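You operate a simulated robot arm through the tools that you are given. There is no shell and no other tool. Be economical: measure what you need, move in short steps, check, and stop when the job is done.

You run a simulated two-armed robot. Do the job below in one go: nothing can be reset, and whatever is moved stays where it is left.

Task
Carry the black carrier with both arms and set it on the top of the white base board.

It is judged by the outcome, as a careful person would: the job done as asked, and still so three seconds after it is handed in. It fails if anything else is knocked over, pushed out of place, dropped, spilled or broken.

Robot
Two 7-joint arms with two-finger parallel grippers on one trunk, on a base that drives. Base frame: it is fixed to the floor where the robot stands at the start and does not move with it; the origin is under the middle of the robot, x ahead of it, y to its left, z up; the surface under the hand at the start is at about z = 0.76. Readings come in m, degrees, newtons and seconds.
The left shoulder is at the start at [0.02, 0.17, 1.178], the right one opposite. With the tool pointing down near the work surface each hand reaches from about 0.1 to 0.66 m from the robot's upright axis, wherever it stands, measured 20 degrees to its own side. Places, roughly: top of the white base board [-0.7, 1.3, 0.8]. Payload 3.8 kg a hand.
Tool frame (each hand has its own): the origin (TCP) lies between the finger pads and is the grasp point; the fingertips stand 0.03 m ahead of it; z points along the fingers, y is the line along which they close. Largest opening 0.11 m; finger width 0.02, thickness 0.01; the body of the gripper, 0.048 by 0.112 m, starts 0.055 m behind the TCP.
Orientation is told as [roll, pitch, yaw] about the base's x, y, z axes, in that order, counted from this pose: with the fingers straight down and closing along the base's y, the tool's x points along the base's -x, its y along +y and its z along -z.

Tools
- The arms move only by the tool nudge_tool. It takes "left_increments", "right_increments" or both (then of equal length, played together; a hand with none holds still); each is one flat list of numbers, 6 for each row, row after row: the shift along the tool's x, y, z in m, then the turn, a rotation vector about the tool's x, y, z in degrees. In form: [tx, ty, tz, ax, ay, az, tx, ty, tz, ax, ay, az, ...]. A call has 1 to 10 rows; each row shifts and turns the commanded pose from where the row before left it, along the tool's axes as they then stand. "left_gripper" and "right_gripper" are, for a hand that has rows, the gripper command, from -1 (shut) to 1 (fully open), values between in proportion, set as the call begins (left out, the last holds). Rows are played at 5 a second. More than 0.05 m and 8.6 degrees between two rows, or a gripper value outside its range, and nothing of the call is played. Where a pose cannot be reached the arm comes as near as it can. A force on the tool above 40 N (or 10 N above the force at the start of the call, whichever is more), or a blocked arm, ends the call early, and 0.2 s more pass. The fingers move at their own pace (about 0.072 m/s each) and stop on an object; they squeeze with about 39 N. The grip force told is the motor's: it shows also when the fingers shut on nothing. Time passes only in rows, and 0.2 s behind the last, so rows that do not move let the fingers close. The reply holds the time, the measured pose of the TCP, the force on the tool along the base axes, the opening and the grip force, in the units named above and with some noise, with the torque about the TCP (base axes, N m) and any sound that the robot's microphone picked up.
- Cameras (640 x 400 px; columns grow to the right, rows downward): "scene" is now at [0.1036, 0.0086, 1.3099]; the picture's right is [0.10, -1.00, 0.00], its down [-0.73, -0.07, -0.68] and it looks along [0.67, 0.07, -0.74] (base axes); focal length 242 px, centre (320, 200). "left" rides on the left gripper at [0.072, -0.017, -0.103] in its tool frame; the picture's right is [0.23, 0.97, 0.00], its down [-0.76, 0.18, -0.62] and it looks along [-0.61, 0.14, 0.78] (tool axes); focal length 222 px, centre (320, 200). "right" rides on the right gripper at [0.072, 0.017, -0.103] in its tool frame; the picture's right is [-0.23, 0.97, 0.00], its down [-0.76, -0.18, -0.62] and it looks along [-0.61, -0.14, 0.78] (tool axes); focal length 222 px, centre (320, 200). There is no depth. A picture from a camera that has moved, and an enlarged one, comes with that camera's place and axes in the base frame and with its lens.
- get_image(camera): a new picture of that camera. It takes no simulated time.
- lift_body(by): slides the trunk up (or, below 0, down) by that many m; the arms and the scene camera ride with it, the base frame stays. It gives what a move gives, with no picture.
- drive_base(legs): drives the robot by 1 to 6 legs, each [ahead, turn to the left] in m and degrees, along the robot's own axes; the way and the turn of a leg run together, so that a leg with both is an arc; at most 1.5 m and 180 degrees a leg. The arms and the cameras ride along, it lands a little off, and it stops where it bumps. It gives what a move gives.
- head_to(pan, tilt): turns the head with the scene camera to pan (to the left, within 80 degrees either way) and tilt (down, from -29 to 69), counted from straight ahead of the robot. It gives what a move gives.
- zoom(camera, box): a new picture of the part [left, top, right, bottom] of that camera's present view, enlarged. It takes no simulated time.
- finish_job(): hands the job in; it is judged then, once.

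Work in short steps. Places have to be worked out from the pictures, the camera data and where the tool is seen: move nearer, look again, correct. Check each grasp and each placing, and mend what went wrong. You have 120 turns and 88 pictures in all, those below and enlarged ones among them. Open the grippers and draw the arms clear of the work before you hand the job in, unless the task says otherwise; then end with one line.

The tools are called after ">>>" as name(argument=value, ...) on one line, values as JSON. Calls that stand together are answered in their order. nudge_tool: Moves the arms, as the interface text tells. Its arguments: {"type":"object","properties":{"left_increments":{"type":"array"},"left_gripper":{"type":"number"},"right_increments":{"type":"array"},"right_gripper":{"type":"number"}},"required":[]} The other tools are called the same way: lift_body (by) slides the trunk up or down; drive_base (legs) drives the base; head_to (pan, tilt) turns the head that bears the scene camera; get_image (camera) takes a picture; zoom (camera, box) takes an enlarged picture of a part of a camera's view; finish_job () hands the job in.

At the start:

```text
clock: 0.0
left_ee_pos: [0.5217, 0.1998, 1.0509]
left_tcp_rot: [0.1, 0.0, 0.1]
left_contact_force: [0.0, -0.5, 0.2]
left_torque: [-0.01, 0.01, 0.0]
left_finger_gap: 0.1101
left_grip_force: 0.1
right_ee_pos: [0.4649, -0.1752, 1.0993]
right_tcp_rot: [0.0, 0.0, 0.0]
right_contact_force: [0.0, 0.2, 0.2]
right_torque: [-0.03, -0.02, -0.01]
right_finger_gap: 0.1101
right_grip_force: 0.0
trunk travel left (down, up): [-0.275, 0.295]
robot x, y, heading: [-0.0027, 0.0005, -0.3]
head pan, tilt: [5.6, 47.4]
```

scene: 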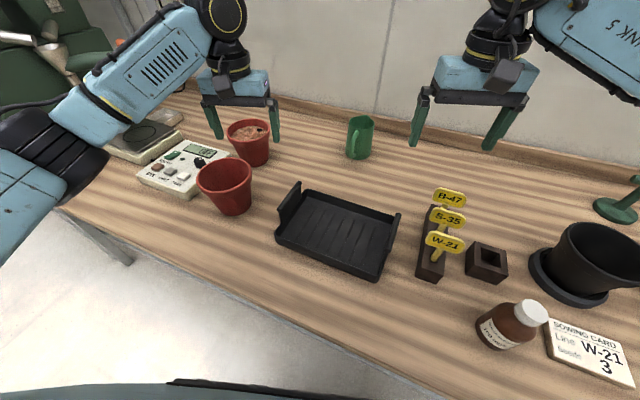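
right: 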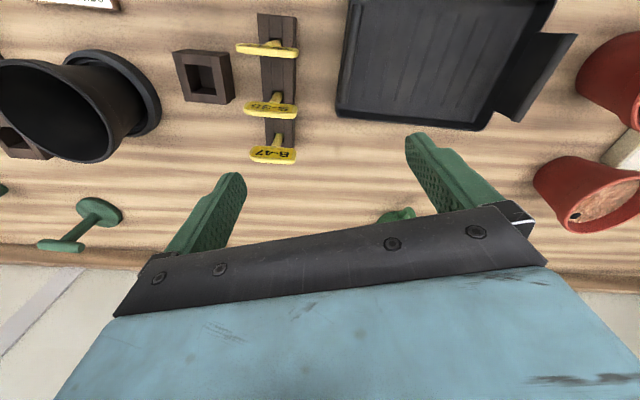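
left: 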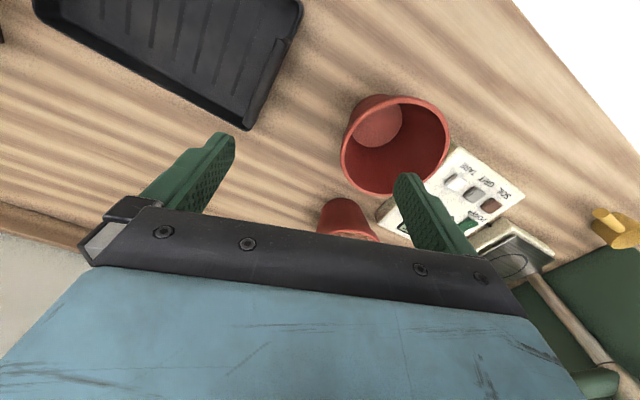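

I see the black tray with raised ends left and right, lying in front of the robot. I zoom in on it first.

>>> zoom(camera="scene", box=[240, 150, 440, 300])

>>> head_to(pan=80, tilt=25)

>>> get_image(camera="scene")

```text
2.67 times, centred on (340, 225) of scene
camera zoom: at [0.1036, 0.0086, 1.3099], right [0.1, -1.0, 0.0], down [-0.73, -0.07, -0.68], along [0.67, 0.07, -0.74], focal length 645 px, centre (267, 133)
```

zoom: 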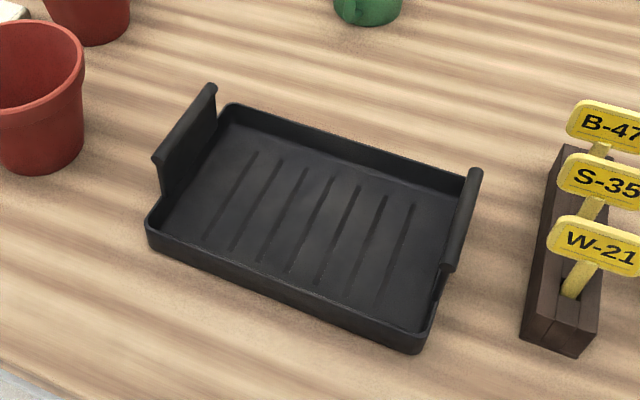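

```text
clock: 1.5
left_ee_pos: [0.5226, 0.2002, 1.051]
left_tcp_rot: [-0.1, 0.0, 0.2]
left_contact_force: [0.0, -0.1, -0.2]
left_torque: [0.01, 0.0, 0.01]
left_finger_gap: 0.1102
left_grip_force: 0.1
right_ee_pos: [0.4638, -0.1759, 1.0985]
right_tcp_rot: [0.0, 0.0, -0.1]
right_contact_force: [0.2, -0.5, 0.6]
right_torque: [0.01, 0.02, -0.01]
right_finger_gap: 0.11
right_grip_force: 0.0
trunk travel left (down, up): [-0.275, 0.295]
robot x, y, heading: [0.0005, 0.0018, 0.2]
head pan, tilt: [80.0, 25.0]
```

```text
83 pictures are left
camera scene: at [0.0407, 0.0916, 1.3438], right [0.98, -0.17, 0.0], down [-0.07, -0.42, -0.91], along [0.16, 0.89, -0.42], focal length 242 px, centre (320, 200)
```

scene: 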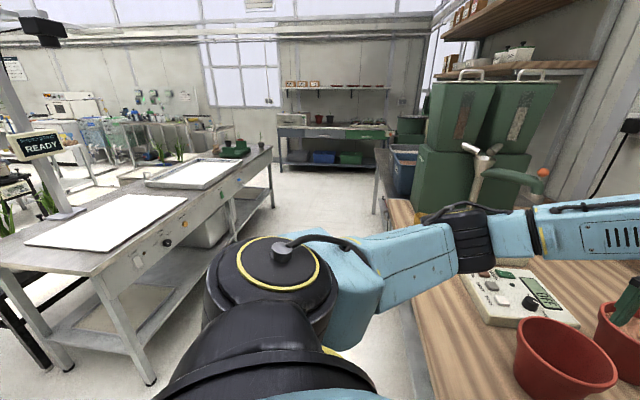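

The board is seen on the bench to the back left, turned about 25° (centre near [-0.73, 1.25], long side about along [0.43, 0.9]). The tray is centred near [0.48, 0.0], yaw about -17°. Now I bring both hands above the handles, turned to match, and look again.

>>> nudge_tool(left_increments=[0, -0.02, 0.03, 0, 0, 0, 0, -0.022, 0.03, 0, 0, 0, 0, -0.022, 0.02, 0, 0, 0, 0, 0, 0, 0, 0, 5.7, 0, 0, 0, 0, 0, 5.7, 0, 0, 0, 0, 0, 5.6], right_increments=[0.007, 0.015, 0.045, 0, 0, 0, 0.007, 0.015, 0.045, 0, 0, 0, 0.006, 0.016, 0.038, 0, 0, 0, 0, 0, 0, 0, 0, 5.7, 0, 0, 0, 0, 0, 5.7, 0, 0, 0, 0, 0, 5.6], left_gripper=1, right_gripper=1)

>>> head_to(pan=0, tilt=50)

>>> get_image(camera="scene")

>>> get_image(camera="left")

>>> get_image(camera="right")

```text
clock: 2.9
left_ee_pos: [0.5242, 0.1365, 0.972]
left_tcp_rot: [-0.1, 0.1, -17.0]
left_contact_force: [-0.2, 0.1, 0.3]
left_torque: [0.02, 0.03, -0.04]
left_finger_gap: 0.11
left_grip_force: 0.1
right_ee_pos: [0.4443, -0.1305, 0.9702]
right_tcp_rot: [-0.1, 0.0, -17.0]
right_contact_force: [0.2, -0.3, -0.3]
right_torque: [0.0, 0.0, -0.02]
right_finger_gap: 0.1101
right_grip_force: 0.2
trunk travel left (down, up): [-0.275, 0.295]
robot x, y, heading: [0.0016, 0.0023, 0.0]
head pan, tilt: [80.0, 25.0]
```

```text
clock: 4.4
left_ee_pos: [0.5222, 0.1378, 0.9711]
left_tcp_rot: [0.0, 0.0, -16.9]
left_contact_force: [0.3, 0.1, 0.9]
left_torque: [-0.02, 0.02, 0.01]
left_finger_gap: 0.1099
left_grip_force: 0.0
right_ee_pos: [0.4449, -0.1309, 0.9705]
right_tcp_rot: [-0.1, -0.1, -17.0]
right_contact_force: [-1.3, -1.1, -0.2]
right_torque: [0.01, 0.02, 0.01]
right_finger_gap: 0.1101
right_grip_force: 0.1
trunk travel left (down, up): [-0.275, 0.295]
robot x, y, heading: [-0.0, 0.0006, 0.0]
head pan, tilt: [0.0, 50.0]
```

```text
82 pictures are left
camera scene: at [0.1016, 0.001, 1.3064], right [0.0, -1.0, 0.0], down [-0.77, 0.0, -0.64], along [0.64, 0.0, -0.77], focal length 242 px, centre (320, 200)
```

scene: 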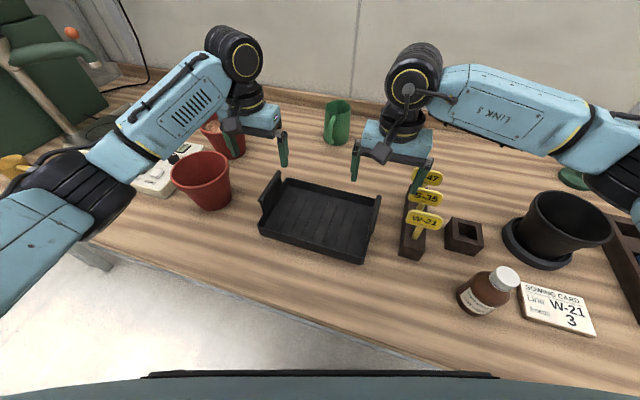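

```text
81 pictures are left
camera left: at [0.4475, 0.1414, 1.0749], right [0.07, 1.0, 0.0], down [0.78, -0.05, 0.62], along [0.62, -0.04, -0.78], focal length 222 px, centre (320, 200)
```

left: 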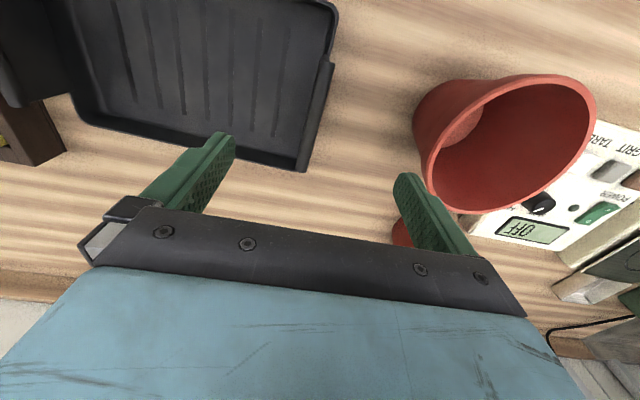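

```text
80 pictures are left
camera right: at [0.3797, -0.0914, 1.0744], right [0.5, 0.87, 0.0], down [0.68, -0.39, 0.62], along [0.54, -0.31, -0.78], focal length 222 px, centre (320, 200)
```

right: 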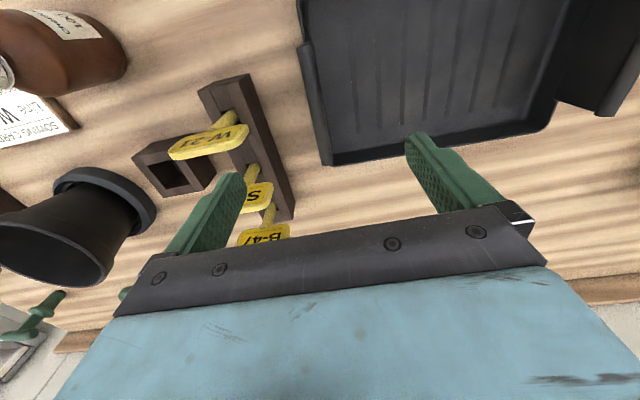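

Both hands hover near the handles; I zoom in on the tray from the scene and both wrist cameras to pin the handles.

>>> zoom(camera="scene", box=[240, 150, 400, 270])

>>> zoom(camera="left", box=[200, 0, 400, 180])

>>> zoom(camera="right", box=[240, 0, 440, 180])

```text
3.33 times, centred on (320, 210) of scene
camera zoom: at [0.1016, 0.001, 1.3064], right [0.0, -1.0, 0.0], down [-0.77, 0.0, -0.64], along [0.64, 0.0, -0.77], focal length 806 px, centre (320, 167)
```

zoom: 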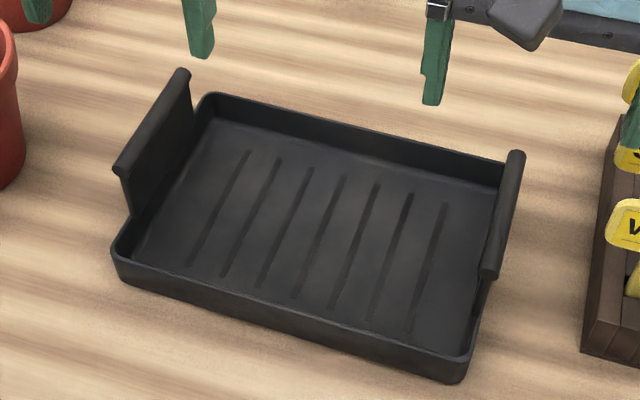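

```text
2.22 times, centred on (300, 90) of left
camera zoom: at [0.4475, 0.1414, 1.0749], right [0.07, 1.0, 0.0], down [0.78, -0.05, 0.62], along [0.62, -0.04, -0.78], focal length 494 px, centre (364, 444)
```

zoom: 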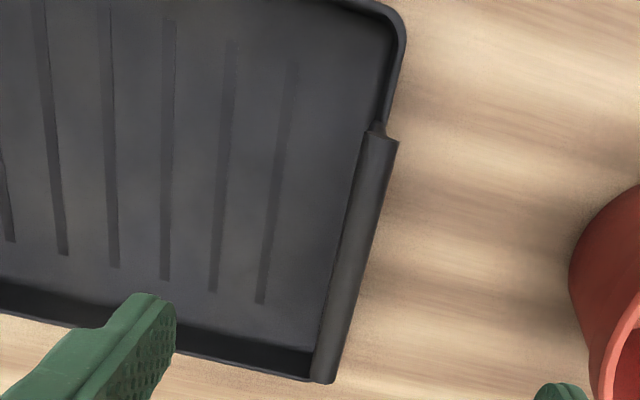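

```text
2.22 times, centred on (340, 90) of right
camera zoom: at [0.3797, -0.0914, 1.0744], right [0.5, 0.87, 0.0], down [0.68, -0.39, 0.62], along [0.54, -0.31, -0.78], focal length 494 px, centre (276, 444)
```

zoom: 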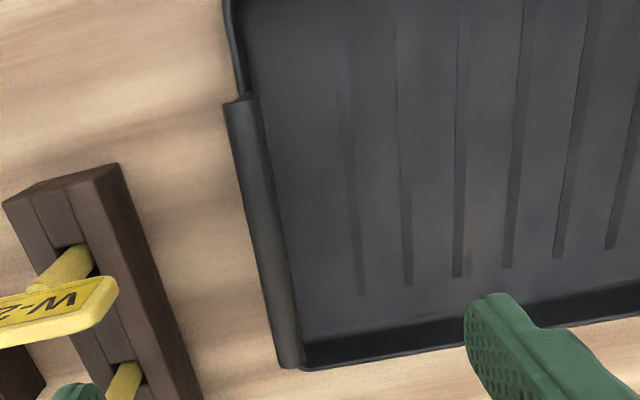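

Triangulation gives the left handle bar centre at [0.525, 0.130, 0.856], the right at [0.4375, -0.127, 0.856], yaw -19°. I align both hands and go down astride them, fingers open.

>>> nudge_tool(left_increments=[-0.004, -0.0066, 0, 0, 0, 2, 0, 0, 0.03, 0, 0, 0, 0, 0, 0.03, 0, 0, 0, 0, 0, 0.03, 0, 0, 0, 0, 0, 0.02, 0, 0, 0, 0, 0, 0.02, 0, 0, 0], right_increments=[0.0078, 0.0014, 0, 0, 0, 2, 0, 0, 0.03, 0, 0, 0, 0, 0, 0.03, 0, 0, 0, 0, 0, 0.03, 0, 0, 0, 0, 0, 0.02, 0, 0, 0, 0, 0, 0.02, 0, 0, 0])

>>> get_image(camera="scene")

>>> get_image(camera="left")

>>> get_image(camera="right")

```text
clock: 5.8
left_ee_pos: [0.5226, 0.1298, 0.8393]
left_tcp_rot: [0.0, 0.0, -18.9]
left_contact_force: [0.6, 0.5, 0.9]
left_torque: [0.01, -0.04, 0.07]
left_finger_gap: 0.11
left_grip_force: 0.1
right_ee_pos: [0.4381, -0.1263, 0.8413]
right_tcp_rot: [0.0, 0.1, -19.0]
right_contact_force: [0.2, 0.3, 0.4]
right_torque: [0.02, 0.01, 0.0]
right_finger_gap: 0.1101
right_grip_force: 0.0
trunk travel left (down, up): [-0.275, 0.295]
robot x, y, heading: [-0.0016, 0.0002, 0.0]
head pan, tilt: [0.0, 50.0]
```

```text
76 pictures are left
camera scene: at [0.1018, 0.0009, 1.3063], right [0.0, -1.0, 0.0], down [-0.77, 0.0, -0.64], along [0.64, 0.0, -0.77], focal length 242 px, centre (320, 200)
```

scene: 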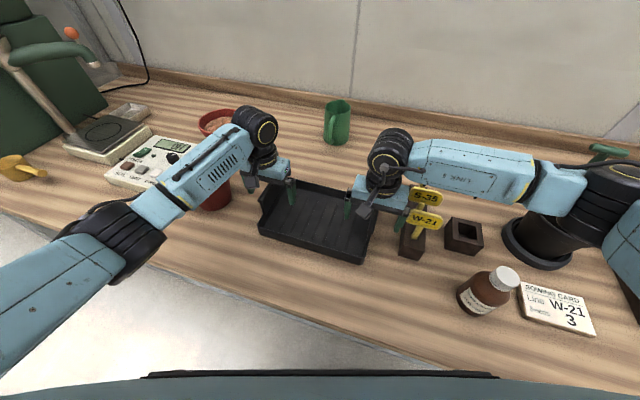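

```text
75 pictures are left
camera left: at [0.449, 0.1372, 0.9435], right [0.1, 0.99, 0.0], down [0.78, -0.08, 0.62], along [0.62, -0.06, -0.78], focal length 222 px, centre (320, 200)
```

left: 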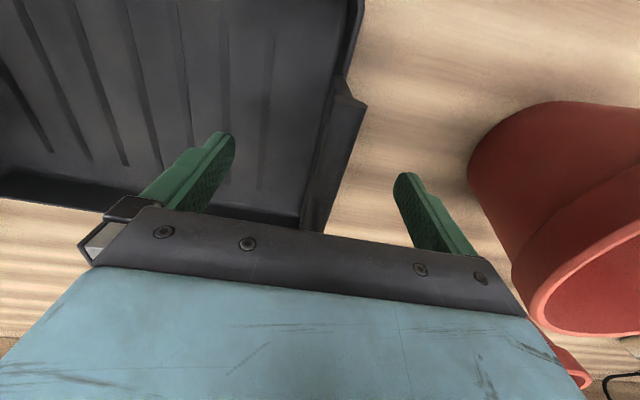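

```text
74 pictures are left
camera right: at [0.3749, -0.0853, 0.9451], right [0.53, 0.85, 0.0], down [0.66, -0.42, 0.62], along [0.53, -0.33, -0.78], focal length 222 px, centre (320, 200)
```

right: 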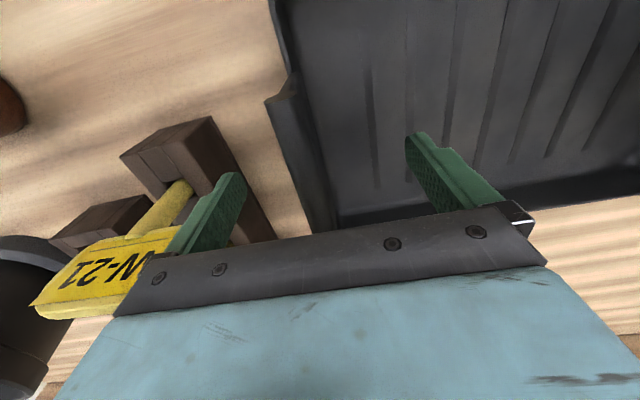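

Handles sit between the open fingers, but the right hand is close to the yellow seed labels; I check that gap.

>>> zoom(camera="scene", box=[330, 150, 470, 270])

>>> zoom(camera="right", box=[20, 100, 320, 320])

```text
3.33 times, centred on (400, 210) of scene
camera zoom: at [0.1018, 0.0009, 1.3063], right [0.0, -1.0, 0.0], down [-0.77, 0.0, -0.64], along [0.64, 0.0, -0.77], focal length 806 px, centre (53, 167)
```

zoom: 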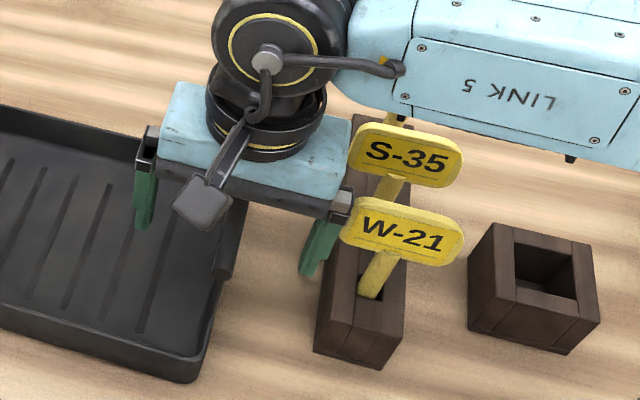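

```text
1.82 times, centred on (170, 210) of right
camera zoom: at [0.3749, -0.0853, 0.9451], right [0.53, 0.85, 0.0], down [0.66, -0.42, 0.62], along [0.53, -0.33, -0.78], focal length 404 px, centre (593, 182)
```

zoom: 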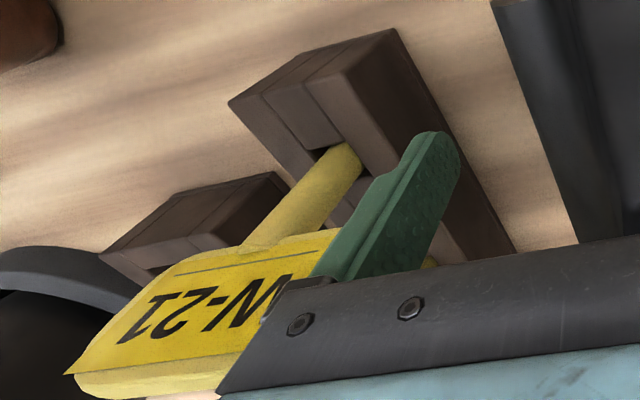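

There is a narrow gap and no contact force. I close both grippers on the handles.

>>> nudge_tool(left_increments=[0, 0, 0, 0, 0, 0, 0, 0, 0, 0, 0, 0, 0, 0, 0, 0, 0, 0, 0, 0, 0, 0, 0, 0, 0, 0, 0, 0, 0, 0, 0, 0, 0, 0, 0, 0], right_increments=[0, 0, 0, 0, 0, 0, 0, 0, 0, 0, 0, 0, 0, 0, 0, 0, 0, 0, 0, 0, 0, 0, 0, 0, 0, 0, 0, 0, 0, 0, 0, 0, 0, 0, 0, 0], left_gripper=-1, right_gripper=-1)

>>> get_image(camera="left")

>>> get_image(camera="right")

```text
clock: 7.2
left_ee_pos: [0.5231, 0.1309, 0.8405]
left_tcp_rot: [0.1, 0.0, -18.8]
left_contact_force: [5.4, 12.4, 0.2]
left_torque: [-0.24, -0.1, 0.02]
left_finger_gap: 0.0134
left_grip_force: 38.8
right_ee_pos: [0.4381, -0.1284, 0.8407]
right_tcp_rot: [-0.3, 0.0, -19.1]
right_contact_force: [-5.7, -14.2, 4.5]
right_torque: [0.24, 0.08, 0.17]
right_finger_gap: 0.0134
right_grip_force: 39.1
trunk travel left (down, up): [-0.275, 0.295]
robot x, y, heading: [0.0023, -0.0008, 0.0]
head pan, tilt: [0.0, 50.0]
```

```text
71 pictures are left
camera left: at [0.4491, 0.138, 0.9438], right [0.1, 1.0, 0.0], down [0.78, -0.08, 0.62], along [0.62, -0.06, -0.78], focal length 222 px, centre (320, 200)
```

left: 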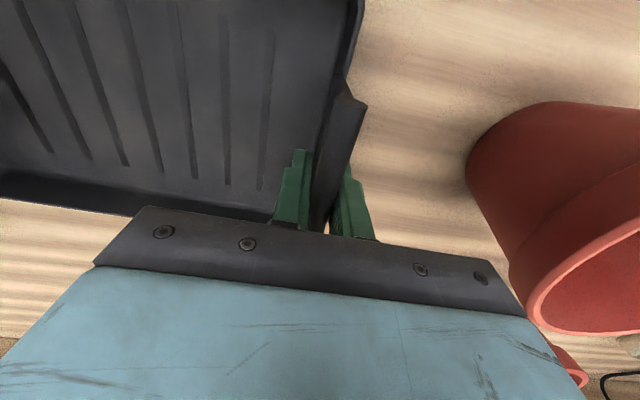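

```text
70 pictures are left
camera right: at [0.375, -0.0863, 0.9451], right [0.53, 0.85, 0.0], down [0.66, -0.42, 0.62], along [0.53, -0.33, -0.78], focal length 222 px, centre (320, 200)
```

right: 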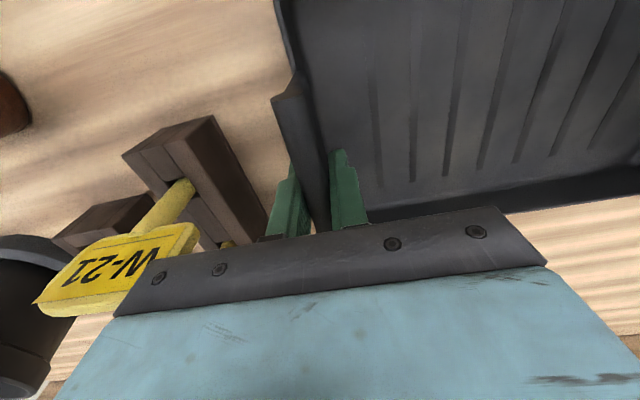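

Both handles are gripped (13 mm gap, 39 N), with the hands pulling apart with about 13 N. I ease that by a couple of mm, then lift a little with the trunk.

>>> nudge_tool(left_increments=[0, -0.0015, 0, 0, 0, 0], right_increments=[0, 0.0015, 0, 0, 0, 0])

>>> lift_body(by=0.05)

>>> get_image(camera="scene")

```text
clock: 7.6
left_ee_pos: [0.5232, 0.131, 0.8401]
left_tcp_rot: [0.3, 0.0, -18.6]
left_contact_force: [9.7, 24.4, 0.4]
left_torque: [-0.35, 0.06, -0.03]
left_finger_gap: 0.0134
left_grip_force: 38.9
right_ee_pos: [0.4373, -0.1268, 0.8397]
right_tcp_rot: [-0.2, 0.1, -19.1]
right_contact_force: [-13.3, -25.7, 10.9]
right_torque: [0.43, 0.08, 0.26]
right_finger_gap: 0.0131
right_grip_force: 39.0
trunk travel left (down, up): [-0.275, 0.295]
robot x, y, heading: [0.0009, -0.0007, 0.1]
head pan, tilt: [0.0, 50.0]
```

```text
clock: 8.5
left_ee_pos: [0.5221, 0.1248, 0.8911]
left_tcp_rot: [-0.2, 0.0, -19.1]
left_contact_force: [-0.7, -0.4, 1.9]
left_torque: [-0.05, 0.03, -0.04]
left_finger_gap: 0.0
left_grip_force: 36.9
right_ee_pos: [0.4384, -0.1239, 0.8909]
right_tcp_rot: [0.1, 0.0, -18.9]
right_contact_force: [0.0, 0.1, 0.1]
right_torque: [0.01, -0.02, -0.02]
right_finger_gap: 0.0
right_grip_force: 37.8
trunk travel left (down, up): [-0.325, 0.245]
robot x, y, heading: [-0.0002, -0.0039, 0.1]
head pan, tilt: [0.0, 50.0]
```

```text
69 pictures are left
camera scene: at [0.1014, 0.0007, 1.3564], right [0.0, -1.0, 0.0], down [-0.77, 0.0, -0.64], along [0.64, 0.0, -0.77], focal length 242 px, centre (320, 200)
```

scene: 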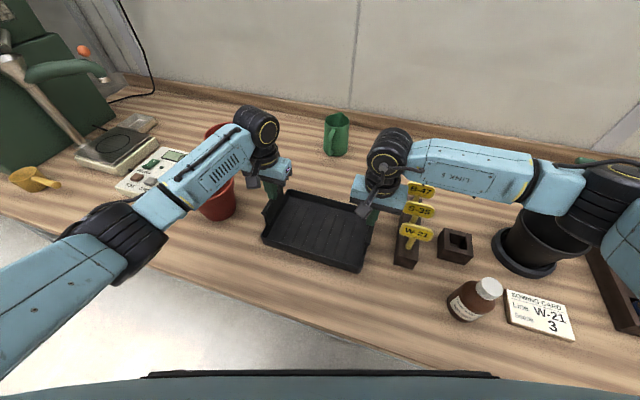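

The grip slipped off: closing the hands together raised the load, so they were too near each other, not too far apart. The tray looks still level on the table; I open the grippers, rise a bit and relocate the handles.

>>> nudge_tool(left_increments=[0, 0, -0.04, 0, 0, 0, 0, 0, -0.04, 0, 0, 0, 0, 0, 0, 0, 0, 0, 0, 0, 0, 0, 0, 0], right_increments=[0, 0, -0.04, 0, 0, 0, 0, 0, -0.04, 0, 0, 0, 0, 0, 0, 0, 0, 0, 0, 0, 0, 0, 0, 0], left_gripper=1, right_gripper=1)

>>> zoom(camera="scene", box=[240, 160, 400, 280])

>>> zoom(camera="left", box=[200, 0, 400, 180])

>>> zoom(camera="right", box=[240, 0, 440, 180])

```text
clock: 9.5
left_ee_pos: [0.521, 0.128, 0.9714]
left_tcp_rot: [0.0, -0.1, -18.9]
left_contact_force: [0.2, 0.6, 0.0]
left_torque: [0.01, -0.01, 0.05]
left_finger_gap: 0.1102
left_grip_force: 0.1
right_ee_pos: [0.4375, -0.1238, 0.9714]
right_tcp_rot: [0.0, 0.1, -19.0]
right_contact_force: [0.2, 1.0, 0.6]
right_torque: [0.02, -0.02, 0.03]
right_finger_gap: 0.1101
right_grip_force: 0.0
trunk travel left (down, up): [-0.325, 0.245]
robot x, y, heading: [0.0002, -0.0025, -0.1]
head pan, tilt: [0.0, 50.0]
```

```text
3.33 times, centred on (320, 220) of scene
camera zoom: at [0.1015, 0.0009, 1.3563], right [0.0, -1.0, 0.0], down [-0.77, 0.0, -0.64], along [0.64, 0.0, -0.77], focal length 806 px, centre (320, 133)
```

zoom: 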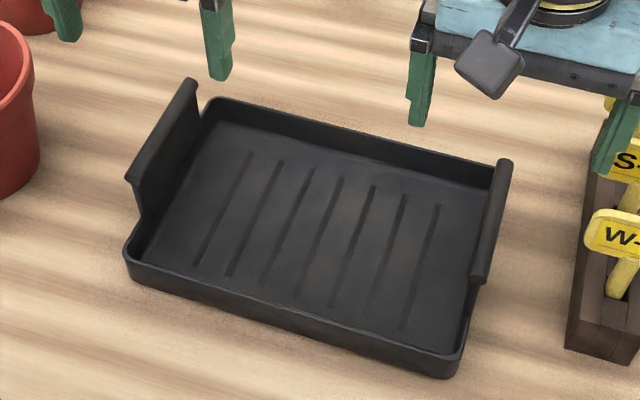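

```text
2.22 times, centred on (300, 90) of left
camera zoom: at [0.447, 0.1351, 1.0744], right [0.1, 0.99, 0.0], down [0.78, -0.08, 0.62], along [0.62, -0.06, -0.78], focal length 494 px, centre (364, 444)
```

zoom: 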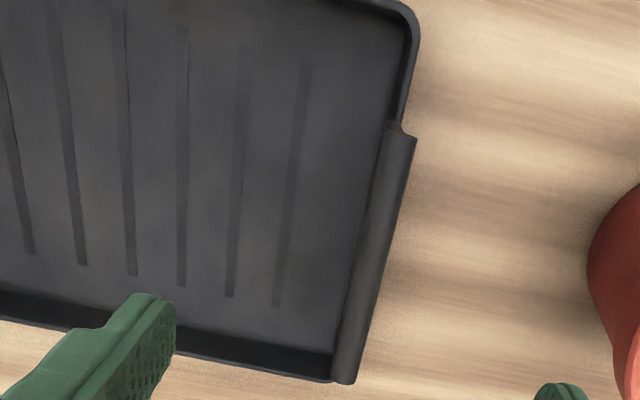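

```text
2.22 times, centred on (340, 90) of right
camera zoom: at [0.3754, -0.0837, 1.0756], right [0.53, 0.85, 0.0], down [0.66, -0.42, 0.62], along [0.53, -0.33, -0.78], focal length 494 px, centre (276, 444)
```

zoom: 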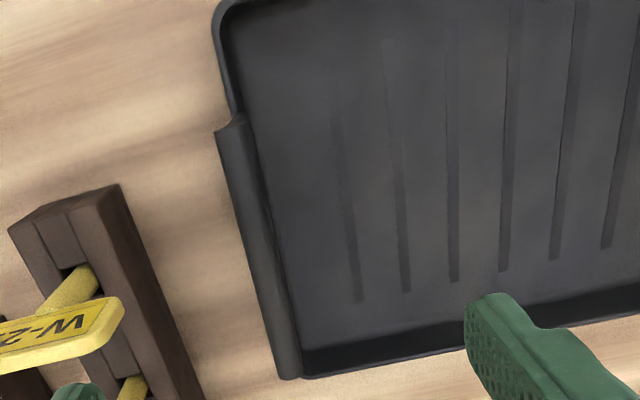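

Handles relocated: left [0.5225, 0.130], right [0.436, -0.1275], and the first grip showed the spacing is about 273 mm. I part-open the fingers (to clear the labels), set that spacing and go about 1 cm deeper than before.

>>> nudge_tool(left_increments=[0, 0.003, 0, 0, 0, 0, 0, 0, 0, 0, 0, 0, 0, 0, 0.03, 0, 0, 0, 0, 0, 0.03, 0, 0, 0, 0, 0, 0.03, 0, 0, 0, 0, 0, 0.03, 0, 0, 0, 0, 0, 0.02, 0, 0, 0], right_increments=[0, -0.004, 0, 0, 0, 0, 0, 0, 0, 0, 0, 0, 0, 0, 0.03, 0, 0, 0, 0, 0, 0.03, 0, 0, 0, 0, 0, 0.03, 0, 0, 0, 0, 0, 0.03, 0, 0, 0, 0, 0, 0.02, 0, 0, 0], left_gripper=-0.1, right_gripper=-0.1)

>>> get_image(camera="left")

>>> get_image(camera="right")

>>> zoom(camera="scene", box=[240, 160, 440, 280])

```text
clock: 11.1
left_ee_pos: [0.5213, 0.1301, 0.8299]
left_tcp_rot: [0.0, 0.0, -18.9]
left_contact_force: [-0.5, -0.7, -0.1]
left_torque: [0.0, 0.03, 0.01]
left_finger_gap: 0.0493
left_grip_force: 0.1
right_ee_pos: [0.438, -0.1288, 0.8308]
right_tcp_rot: [0.0, 0.1, -19.0]
right_contact_force: [0.1, 0.4, 0.4]
right_torque: [-0.01, 0.0, -0.01]
right_finger_gap: 0.0492
right_grip_force: 0.1
trunk travel left (down, up): [-0.325, 0.245]
robot x, y, heading: [-0.0012, -0.0027, 0.0]
head pan, tilt: [0.0, 50.0]
```

```text
65 pictures are left
camera left: at [0.4485, 0.1371, 0.9337], right [0.1, 0.99, 0.0], down [0.78, -0.08, 0.62], along [0.62, -0.06, -0.78], focal length 222 px, centre (320, 200)
```

left: 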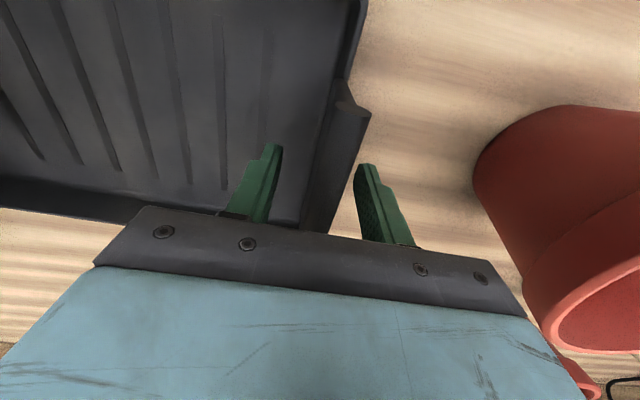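

```text
64 pictures are left
camera right: at [0.3748, -0.0878, 0.9351], right [0.53, 0.85, 0.0], down [0.66, -0.42, 0.62], along [0.53, -0.33, -0.78], focal length 222 px, centre (320, 200)
```

right: 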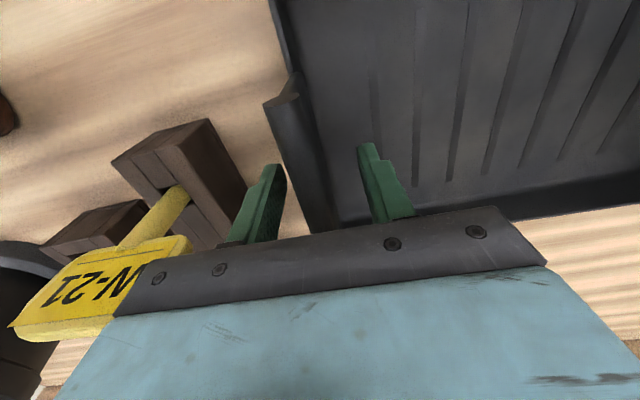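

```text
3.20 times, centred on (340, 220) of scene
camera zoom: at [0.1017, 0.001, 1.3564], right [0.0, -1.0, 0.0], down [-0.77, 0.0, -0.64], along [0.64, 0.0, -0.77], focal length 774 px, centre (256, 136)
```

zoom: 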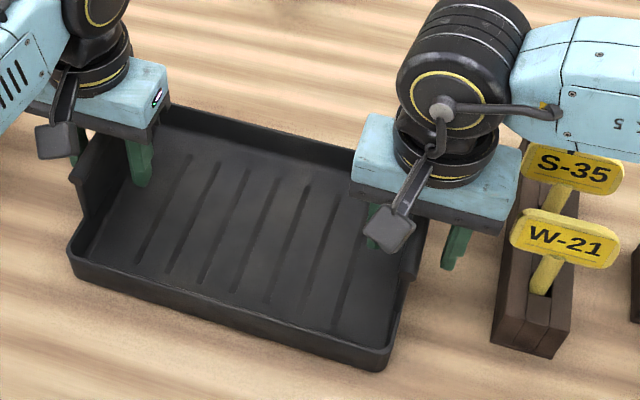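

Both handles are between the fingers, no contact, label clear. I close and read the forces.

>>> nudge_tool(left_increments=[0, 0, 0, 0, 0, 0, 0, 0, 0, 0, 0, 0, 0, 0, 0, 0, 0, 0, 0, 0, 0, 0, 0, 0], right_increments=[0, 0, 0, 0, 0, 0, 0, 0, 0, 0, 0, 0, 0, 0, 0, 0, 0, 0, 0, 0, 0, 0, 0, 0], left_gripper=-1, right_gripper=-1)

```text
clock: 12.1
left_ee_pos: [0.5222, 0.1312, 0.8309]
left_tcp_rot: [0.0, 0.1, -19.0]
left_contact_force: [1.6, 2.8, -0.7]
left_torque: [-0.06, -0.01, 0.04]
left_finger_gap: 0.0131
left_grip_force: 38.8
right_ee_pos: [0.437, -0.1286, 0.8312]
right_tcp_rot: [-0.1, 0.2, -19.1]
right_contact_force: [-1.0, -2.5, 0.1]
right_torque: [0.07, -0.03, 0.1]
right_finger_gap: 0.0134
right_grip_force: 39.1
trunk travel left (down, up): [-0.325, 0.245]
robot x, y, heading: [0.0032, 0.0002, -0.0]
head pan, tilt: [0.0, 50.0]
```

Internal load is now only about 3 N. I lift slowly by 2 cm with both arms and watch the load.

>>> nudge_tool(left_increments=[0, 0.0004, -0.004, 0, 0, 0, 0, 0, -0.004, 0, 0, 0, 0, 0, -0.004, 0, 0, 0, 0, 0, -0.004, 0, 0, 0, 0, 0, -0.004, 0, 0, 0], right_increments=[0, 0, -0.004, 0, 0, 0, 0, 0, -0.004, 0, 0, 0, 0, 0, -0.004, 0, 0, 0, 0, 0, -0.004, 0, 0, 0, 0, 0, -0.004, 0, 0, 0])

>>> zoom(camera="scene", box=[240, 160, 440, 280])

```text
clock: 13.3
left_ee_pos: [0.5227, 0.1302, 0.8498]
left_tcp_rot: [-0.1, 0.1, -19.0]
left_contact_force: [-1.7, -5.9, -1.0]
left_torque: [0.17, 0.07, -0.1]
left_finger_gap: 0.013
left_grip_force: 38.6
right_ee_pos: [0.4374, -0.1273, 0.8508]
right_tcp_rot: [0.1, -0.1, -19.0]
right_contact_force: [3.0, 6.2, -1.1]
right_torque: [-0.18, -0.07, -0.09]
right_finger_gap: 0.0132
right_grip_force: 39.4
trunk travel left (down, up): [-0.325, 0.245]
robot x, y, heading: [0.0005, 0.0032, 0.1]
head pan, tilt: [0.0, 50.0]
```

```text
3.20 times, centred on (340, 220) of scene
camera zoom: at [0.1018, 0.0009, 1.3563], right [0.0, -1.0, 0.0], down [-0.77, 0.0, -0.64], along [0.64, 0.0, -0.77], focal length 774 px, centre (256, 136)
```

zoom: 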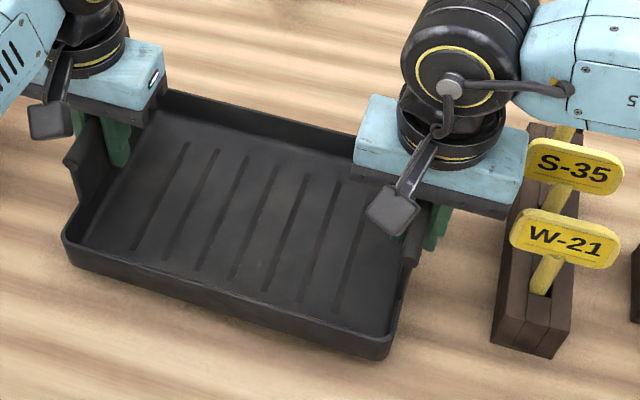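

The tray is off the table, level and light. I raise the trunk 0.2 m to clear everything on the table.

>>> lift_body(by=0.2)

>>> get_image(camera="scene")

```text
clock: 15.5
left_ee_pos: [0.5243, 0.1309, 1.0499]
left_tcp_rot: [0.0, 0.0, -19.0]
left_contact_force: [-4.2, -13.6, -2.2]
left_torque: [0.27, -0.19, -0.09]
left_finger_gap: 0.0133
left_grip_force: 39.2
right_ee_pos: [0.4377, -0.1276, 1.0518]
right_tcp_rot: [0.1, 0.1, -19.0]
right_contact_force: [4.4, 14.1, -0.4]
right_torque: [-0.27, 0.18, -0.07]
right_finger_gap: 0.013
right_grip_force: 39.2
trunk travel left (down, up): [-0.525, 0.045]
robot x, y, heading: [0.001, -0.0003, 0.2]
head pan, tilt: [0.0, 50.0]
```

```text
61 pictures are left
camera scene: at [0.1019, 0.0009, 1.5562], right [0.0, -1.0, 0.0], down [-0.77, 0.0, -0.64], along [0.64, 0.0, -0.77], focal length 242 px, centre (320, 200)
```

scene: 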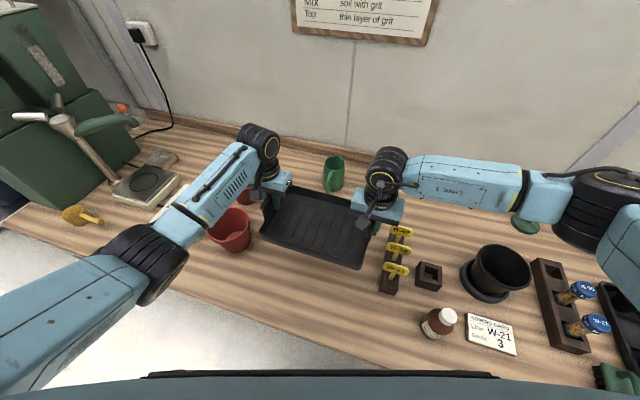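

Tray is high and held; the hands now pull apart by 14 N. I ease 0.8 mm each and turn the tray square to the robot (+19° about its centre) in small coordinated rows.

>>> nudge_tool(left_increments=[0, -0.0008, 0, 0, 0, 0, 0.00453, -7.5e-05, 0, 0, 0, -1.9, 0.00453, -7.5e-05, 0, 0, 0, -1.9, 0.00453, -7.5e-05, 0, 0, 0, -1.9], right_increments=[0, 0.0008, 0, 0, 0, 0, -0.00453, 7.5e-05, 0, 0, 0, -1.9, -0.00453, 7.5e-05, 0, 0, 0, -1.9, -0.00453, 7.5e-05, 0, 0, 0, -1.9])

```text
clock: 16.5
left_ee_pos: [0.5113, 0.1341, 1.0509]
left_tcp_rot: [-0.1, 0.1, -13.0]
left_contact_force: [-2.6, -5.3, -2.1]
left_torque: [0.14, -0.16, -0.21]
left_finger_gap: 0.0133
left_grip_force: 39.2
right_ee_pos: [0.4512, -0.132, 1.05]
right_tcp_rot: [0.0, 0.1, -13.3]
right_contact_force: [2.8, 4.5, -0.6]
right_torque: [-0.09, 0.16, -0.15]
right_finger_gap: 0.0129
right_grip_force: 39.2
trunk travel left (down, up): [-0.525, 0.045]
robot x, y, heading: [-0.0003, -0.0011, 0.2]
head pan, tilt: [0.0, 50.0]
```

Works well, forces down to 5 N. I do the remaining 13°.

>>> nudge_tool(left_increments=[0.00453, -0.000275, 0, 0, 0, -1.9, 0.00453, -7.5e-05, 0, 0, 0, -1.9, 0.00453, -7.5e-05, 0, 0, 0, -1.9, 0.00453, -7.5e-05, 0, 0, 0, -1.9, 0.00453, -7.5e-05, 0, 0, 0, -1.9, 0.00453, -7.5e-05, 0, 0, 0, -1.9, 0.00453, -7.5e-05, 0, 0, 0, -1.9], right_increments=[-0.00453, 0.000275, 0, 0, 0, -1.9, -0.00453, 7.5e-05, 0, 0, 0, -1.9, -0.00453, 7.5e-05, 0, 0, 0, -1.9, -0.00453, 7.5e-05, 0, 0, 0, -1.9, -0.00453, 7.5e-05, 0, 0, 0, -1.9, -0.00453, 7.5e-05, 0, 0, 0, -1.9, -0.00453, 7.5e-05, 0, 0, 0, -1.9])

>>> head_to(pan=80, tilt=40)

>>> get_image(camera="scene")

>>> head_to(pan=-80, tilt=40)

>>> get_image(camera="scene")

```text
clock: 18.1
left_ee_pos: [0.4798, 0.1376, 1.0498]
left_tcp_rot: [0.1, -0.1, 0.0]
left_contact_force: [0.6, 0.0, -1.8]
left_torque: [0.01, 0.02, -0.02]
left_finger_gap: 0.0132
left_grip_force: 38.2
right_ee_pos: [0.4829, -0.1342, 1.0505]
right_tcp_rot: [0.0, 0.1, 0.0]
right_contact_force: [-0.9, 0.6, -1.4]
right_torque: [0.01, -0.03, 0.11]
right_finger_gap: 0.0129
right_grip_force: 39.0
trunk travel left (down, up): [-0.525, 0.045]
robot x, y, heading: [-0.0023, -0.0028, 0.1]
head pan, tilt: [0.0, 50.0]
```

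```text
clock: 19.6
left_ee_pos: [0.4794, 0.1381, 1.0508]
left_tcp_rot: [0.0, 0.0, 0.1]
left_contact_force: [0.1, 4.2, -0.9]
left_torque: [-0.13, -0.1, -0.04]
left_finger_gap: 0.0132
left_grip_force: 39.3
right_ee_pos: [0.4833, -0.1347, 1.051]
right_tcp_rot: [0.0, 0.0, -0.1]
right_contact_force: [0.0, -4.7, -1.6]
right_torque: [0.12, 0.11, 0.06]
right_finger_gap: 0.0131
right_grip_force: 39.1
trunk travel left (down, up): [-0.525, 0.045]
robot x, y, heading: [0.0013, 0.0032, 0.2]
head pan, tilt: [80.0, 40.0]
```

```text
60 pictures are left
camera scene: at [0.0397, 0.0846, 1.5705], right [0.98, -0.17, 0.0], down [-0.11, -0.63, -0.77], along [0.13, 0.75, -0.64], focal length 242 px, centre (320, 200)
```

scene: 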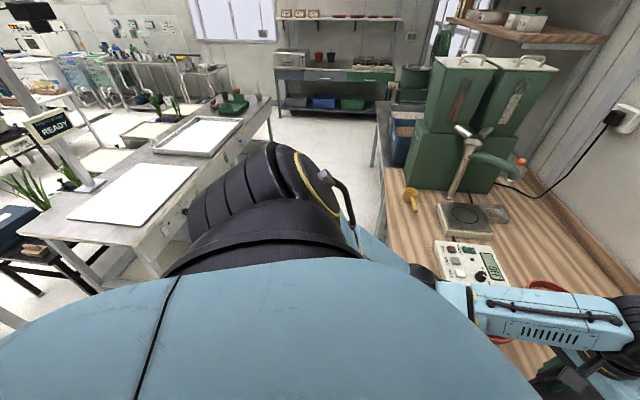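

```text
clock: 22.1
left_ee_pos: [0.4799, 0.1373, 1.0502]
left_tcp_rot: [0.0, 0.0, 0.1]
left_contact_force: [1.0, 10.0, -0.9]
left_torque: [-0.24, 0.01, -0.02]
left_finger_gap: 0.0129
left_grip_force: 39.2
right_ee_pos: [0.483, -0.1356, 1.0519]
right_tcp_rot: [0.0, 0.1, 0.1]
right_contact_force: [0.3, -9.8, -1.1]
right_torque: [0.18, -0.06, 0.03]
right_finger_gap: 0.0132
right_grip_force: 39.4
trunk travel left (down, up): [-0.525, 0.045]
robot x, y, heading: [-0.0002, 0.0, 0.1]
head pan, tilt: [-80.0, 40.0]
```

```text
59 pictures are left
camera scene: at [0.0396, -0.0828, 1.5705], right [-0.98, -0.17, 0.0], down [-0.11, 0.63, -0.77], along [0.13, -0.75, -0.64], focal length 242 px, centre (320, 200)
```

scene: 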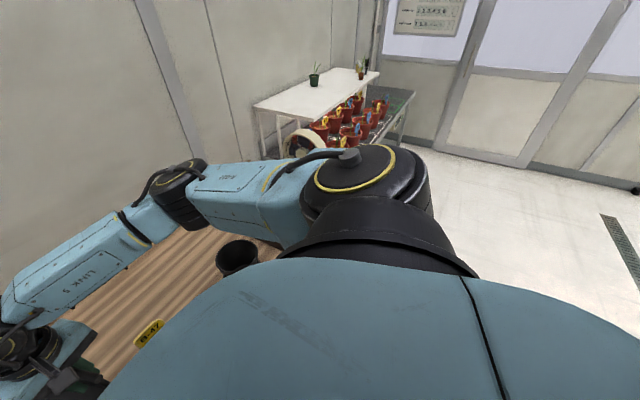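

The tray is square to the robot with low load. The board is about centred at [-0.72, 1.24], long side about 16.5° off y, and the aisle is wide. I back up a little, turn left to about 95° and check.

>>> drive_base(legs=[[-0.12, 0], [0, 45], [0, 50]])

>>> head_to(pan=20, tilt=35)

>>> get_image(camera="scene")

```text
clock: 27.6
left_ee_pos: [-0.2972, 0.4657, 1.0506]
left_tcp_rot: [-0.1, -0.1, 95.0]
left_contact_force: [-14.0, -1.5, -0.7]
left_torque: [0.01, -0.35, -0.01]
left_finger_gap: 0.0133
left_grip_force: 39.0
right_ee_pos: [-0.0269, 0.493, 1.0507]
right_tcp_rot: [0.1, 0.0, 94.9]
right_contact_force: [13.5, 0.6, -1.3]
right_torque: [-0.02, 0.28, 0.06]
right_finger_gap: 0.0133
right_grip_force: 39.0
trunk travel left (down, up): [-0.525, 0.045]
robot x, y, heading: [-0.1213, 0.0006, 95.0]
head pan, tilt: [-80.0, 40.0]
```

```text
clock: 29.4
left_ee_pos: [-0.2982, 0.4659, 1.0506]
left_tcp_rot: [0.0, 0.0, 94.9]
left_contact_force: [-0.7, 0.1, -1.0]
left_torque: [-0.03, 0.0, 0.01]
left_finger_gap: 0.0131
left_grip_force: 39.1
right_ee_pos: [-0.0268, 0.4929, 1.0512]
right_tcp_rot: [0.0, 0.1, 94.9]
right_contact_force: [0.7, -0.1, -0.9]
right_torque: [0.04, 0.03, 0.06]
right_finger_gap: 0.0132
right_grip_force: 39.1
trunk travel left (down, up): [-0.525, 0.045]
robot x, y, heading: [-0.1182, -0.0024, 95.1]
head pan, tilt: [20.0, 35.0]
```

```text
58 pictures are left
camera scene: at [-0.1548, 0.102, 1.5781], right [0.91, 0.42, 0.0], down [0.24, -0.52, -0.82], along [-0.35, 0.74, -0.57], focal length 242 px, centre (320, 200)
```

scene: 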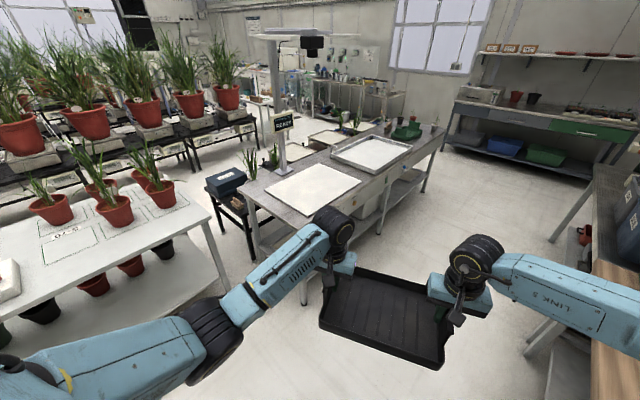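

The view is clear: the bench edge lies about 0.24 m in front of the board centre. I turn slightly right, drive up the aisle to about [-0.05, 0.98], and then turn to face the bench.

>>> drive_base(legs=[[0, -9], [0.98, 0], [0, 40], [0, 34.5]])

>>> head_to(pan=0, tilt=40)

>>> get_image(camera="scene")

```text
clock: 38.6
left_ee_pos: [-0.5504, 0.9856, 1.0496]
left_tcp_rot: [-0.1, 0.1, 161.5]
left_contact_force: [-1.0, -1.0, -1.9]
left_torque: [0.06, -0.05, -0.03]
left_finger_gap: 0.0132
left_grip_force: 38.8
right_ee_pos: [-0.4664, 1.2453, 1.0501]
right_tcp_rot: [0.0, 0.1, 161.3]
right_contact_force: [1.2, 1.2, -2.1]
right_torque: [-0.02, 0.03, 0.04]
right_finger_gap: 0.013
right_grip_force: 39.2
trunk travel left (down, up): [-0.525, 0.045]
robot x, y, heading: [-0.0529, 0.9621, 161.5]
head pan, tilt: [20.0, 35.0]
```

```text
clock: 39.5
left_ee_pos: [-0.549, 0.9864, 1.0509]
left_tcp_rot: [0.0, 0.1, 161.5]
left_contact_force: [-0.4, 0.5, -1.0]
left_torque: [0.02, -0.01, -0.02]
left_finger_gap: 0.0131
left_grip_force: 39.0
right_ee_pos: [-0.4659, 1.2446, 1.0508]
right_tcp_rot: [-0.1, 0.1, 161.4]
right_contact_force: [-0.6, 0.3, -1.4]
right_torque: [0.05, -0.02, 0.05]
right_finger_gap: 0.0132
right_grip_force: 38.8
trunk travel left (down, up): [-0.525, 0.045]
robot x, y, heading: [-0.0505, 0.962, 161.4]
head pan, tilt: [0.0, 40.0]
```

```text
57 pictures are left
camera scene: at [-0.15, 0.9978, 1.5705], right [0.32, 0.95, 0.0], down [0.61, -0.2, -0.77], along [-0.73, 0.24, -0.64], focal length 242 px, centre (320, 200)
```

scene: 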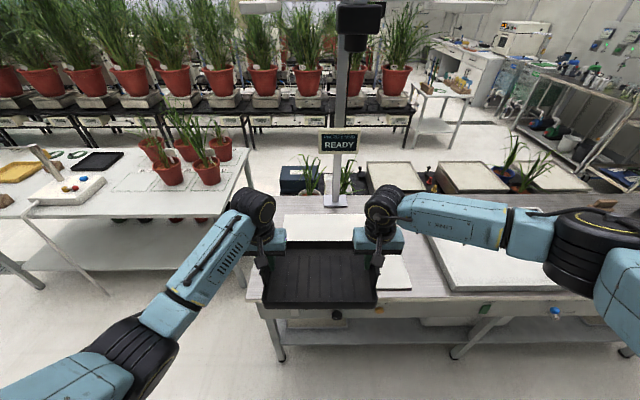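

Robot faces the bench at 161.5°, tray held level. The board spans 0.55–0.93 m ahead and from 0.175 left to 0.32 right of the robot. There's a mast with an overhead part behind the board; I look at it before going in.

>>> head_to(pan=0, tilt=10)

>>> get_image(camera="scene")

>>> get_image(camera="right")

```text
clock: 40.4
left_ee_pos: [-0.5507, 0.9858, 1.0508]
left_tcp_rot: [-0.1, 0.1, 161.6]
left_contact_force: [0.0, 0.0, -1.0]
left_torque: [-0.02, 0.01, -0.02]
left_finger_gap: 0.0133
left_grip_force: 39.1
right_ee_pos: [-0.4661, 1.2448, 1.0501]
right_tcp_rot: [0.0, 0.1, 161.3]
right_contact_force: [0.0, -0.1, -1.0]
right_torque: [-0.01, 0.01, 0.07]
right_finger_gap: 0.013
right_grip_force: 38.5
trunk travel left (down, up): [-0.525, 0.045]
robot x, y, heading: [-0.0493, 0.9606, 161.1]
head pan, tilt: [0.0, 10.0]
```

```text
56 pictures are left
camera scene: at [-0.1576, 1.0004, 1.6181], right [0.32, 0.95, 0.0], down [0.17, -0.06, -0.98], along [-0.93, 0.31, -0.17], focal length 242 px, centre (320, 200)
```

scene: 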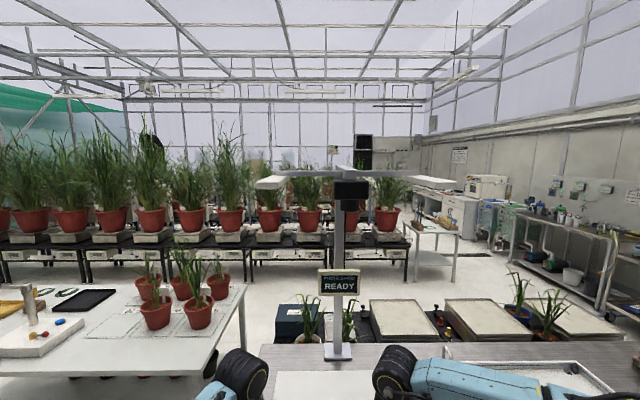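

```text
55 pictures are left
camera right: at [-0.4038, 1.207, 1.1546], right [-0.53, -0.85, 0.0], down [-0.67, 0.41, 0.62], along [-0.53, 0.33, -0.78], focal length 222 px, centre (320, 200)
```

right: 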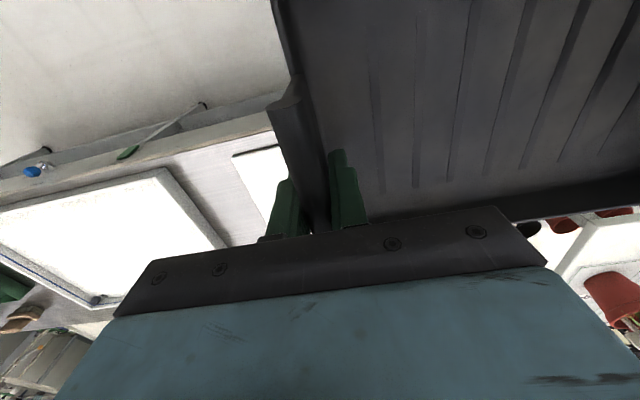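

The lamp crossbars on the mast are near z≈1.5; I zoom in to judge how far forward they reach.

>>> zoom(camera="scene", box=[230, 130, 480, 290])

```text
2.50 times, centred on (355, 210) of scene
camera zoom: at [-0.1576, 1.0004, 1.6181], right [0.32, 0.95, 0.0], down [0.17, -0.06, -0.98], along [-0.93, 0.31, -0.17], focal length 604 px, centre (232, 175)
```

zoom: 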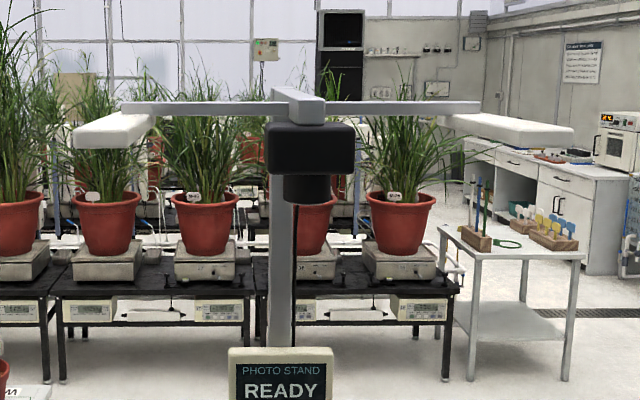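

It's a photo stand: its camera and lights hang at about z 1.48–1.55 over the board, above my arms. I lower the trunk 8 cm (tray bottom ≈0.90) and drive in 0.2 m.

>>> lift_body(by=-0.08)

>>> drive_base(legs=[[0.2, 0]])

>>> head_to(pan=0, tilt=50)

>>> get_image(camera="scene")

```text
clock: 41.6
left_ee_pos: [-0.5506, 0.9865, 0.9701]
left_tcp_rot: [0.0, 0.0, 161.5]
left_contact_force: [-0.4, 0.6, -1.0]
left_torque: [-0.03, -0.02, -0.03]
left_finger_gap: 0.0134
left_grip_force: 39.2
right_ee_pos: [-0.4665, 1.2454, 0.9709]
right_tcp_rot: [-0.1, 0.1, 161.3]
right_contact_force: [-0.3, 0.1, -1.9]
right_torque: [-0.01, 0.05, 0.05]
right_finger_gap: 0.013
right_grip_force: 38.8
trunk travel left (down, up): [-0.445, 0.125]
robot x, y, heading: [-0.0543, 0.9679, 161.4]
head pan, tilt: [0.0, 10.0]
```

```text
clock: 43.2
left_ee_pos: [-0.7436, 1.0522, 0.9703]
left_tcp_rot: [0.0, 0.1, 161.4]
left_contact_force: [0.3, 0.8, -1.0]
left_torque: [-0.03, -0.01, 0.02]
left_finger_gap: 0.0131
left_grip_force: 39.3
right_ee_pos: [-0.659, 1.312, 0.9703]
right_tcp_rot: [-0.1, 0.2, 161.1]
right_contact_force: [0.1, -0.8, -1.5]
right_torque: [-0.04, 0.0, 0.08]
right_finger_gap: 0.0131
right_grip_force: 38.9
trunk travel left (down, up): [-0.445, 0.125]
robot x, y, heading: [-0.245, 1.0241, 161.3]
head pan, tilt: [0.0, 10.0]
```

```text
clock: 44.3
left_ee_pos: [-0.7436, 1.0513, 0.9709]
left_tcp_rot: [0.0, 0.2, 161.4]
left_contact_force: [0.7, 0.6, -1.5]
left_torque: [-0.03, 0.02, 0.0]
left_finger_gap: 0.0131
left_grip_force: 39.1
right_ee_pos: [-0.6584, 1.31, 0.9704]
right_tcp_rot: [-0.1, 0.2, 161.1]
right_contact_force: [0.0, -0.3, -1.6]
right_torque: [0.03, -0.01, 0.07]
right_finger_gap: 0.0133
right_grip_force: 39.0
trunk travel left (down, up): [-0.445, 0.125]
robot x, y, heading: [-0.246, 1.03, 161.5]
head pan, tilt: [0.0, 50.0]
```

```text
53 pictures are left
camera scene: at [-0.335, 1.0605, 1.4764], right [0.32, 0.95, 0.0], down [0.73, -0.25, -0.64], along [-0.61, 0.21, -0.77], focal length 242 px, centre (320, 200)
```

scene: 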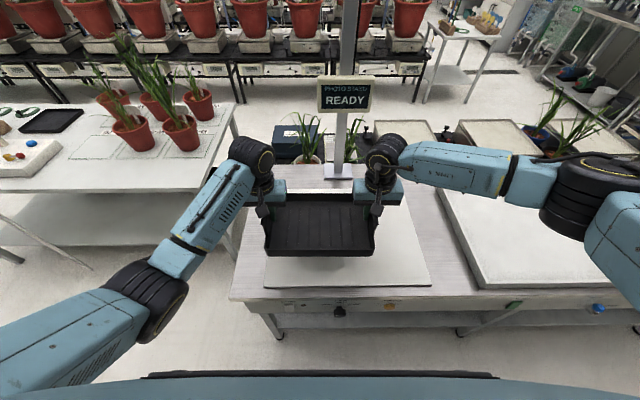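

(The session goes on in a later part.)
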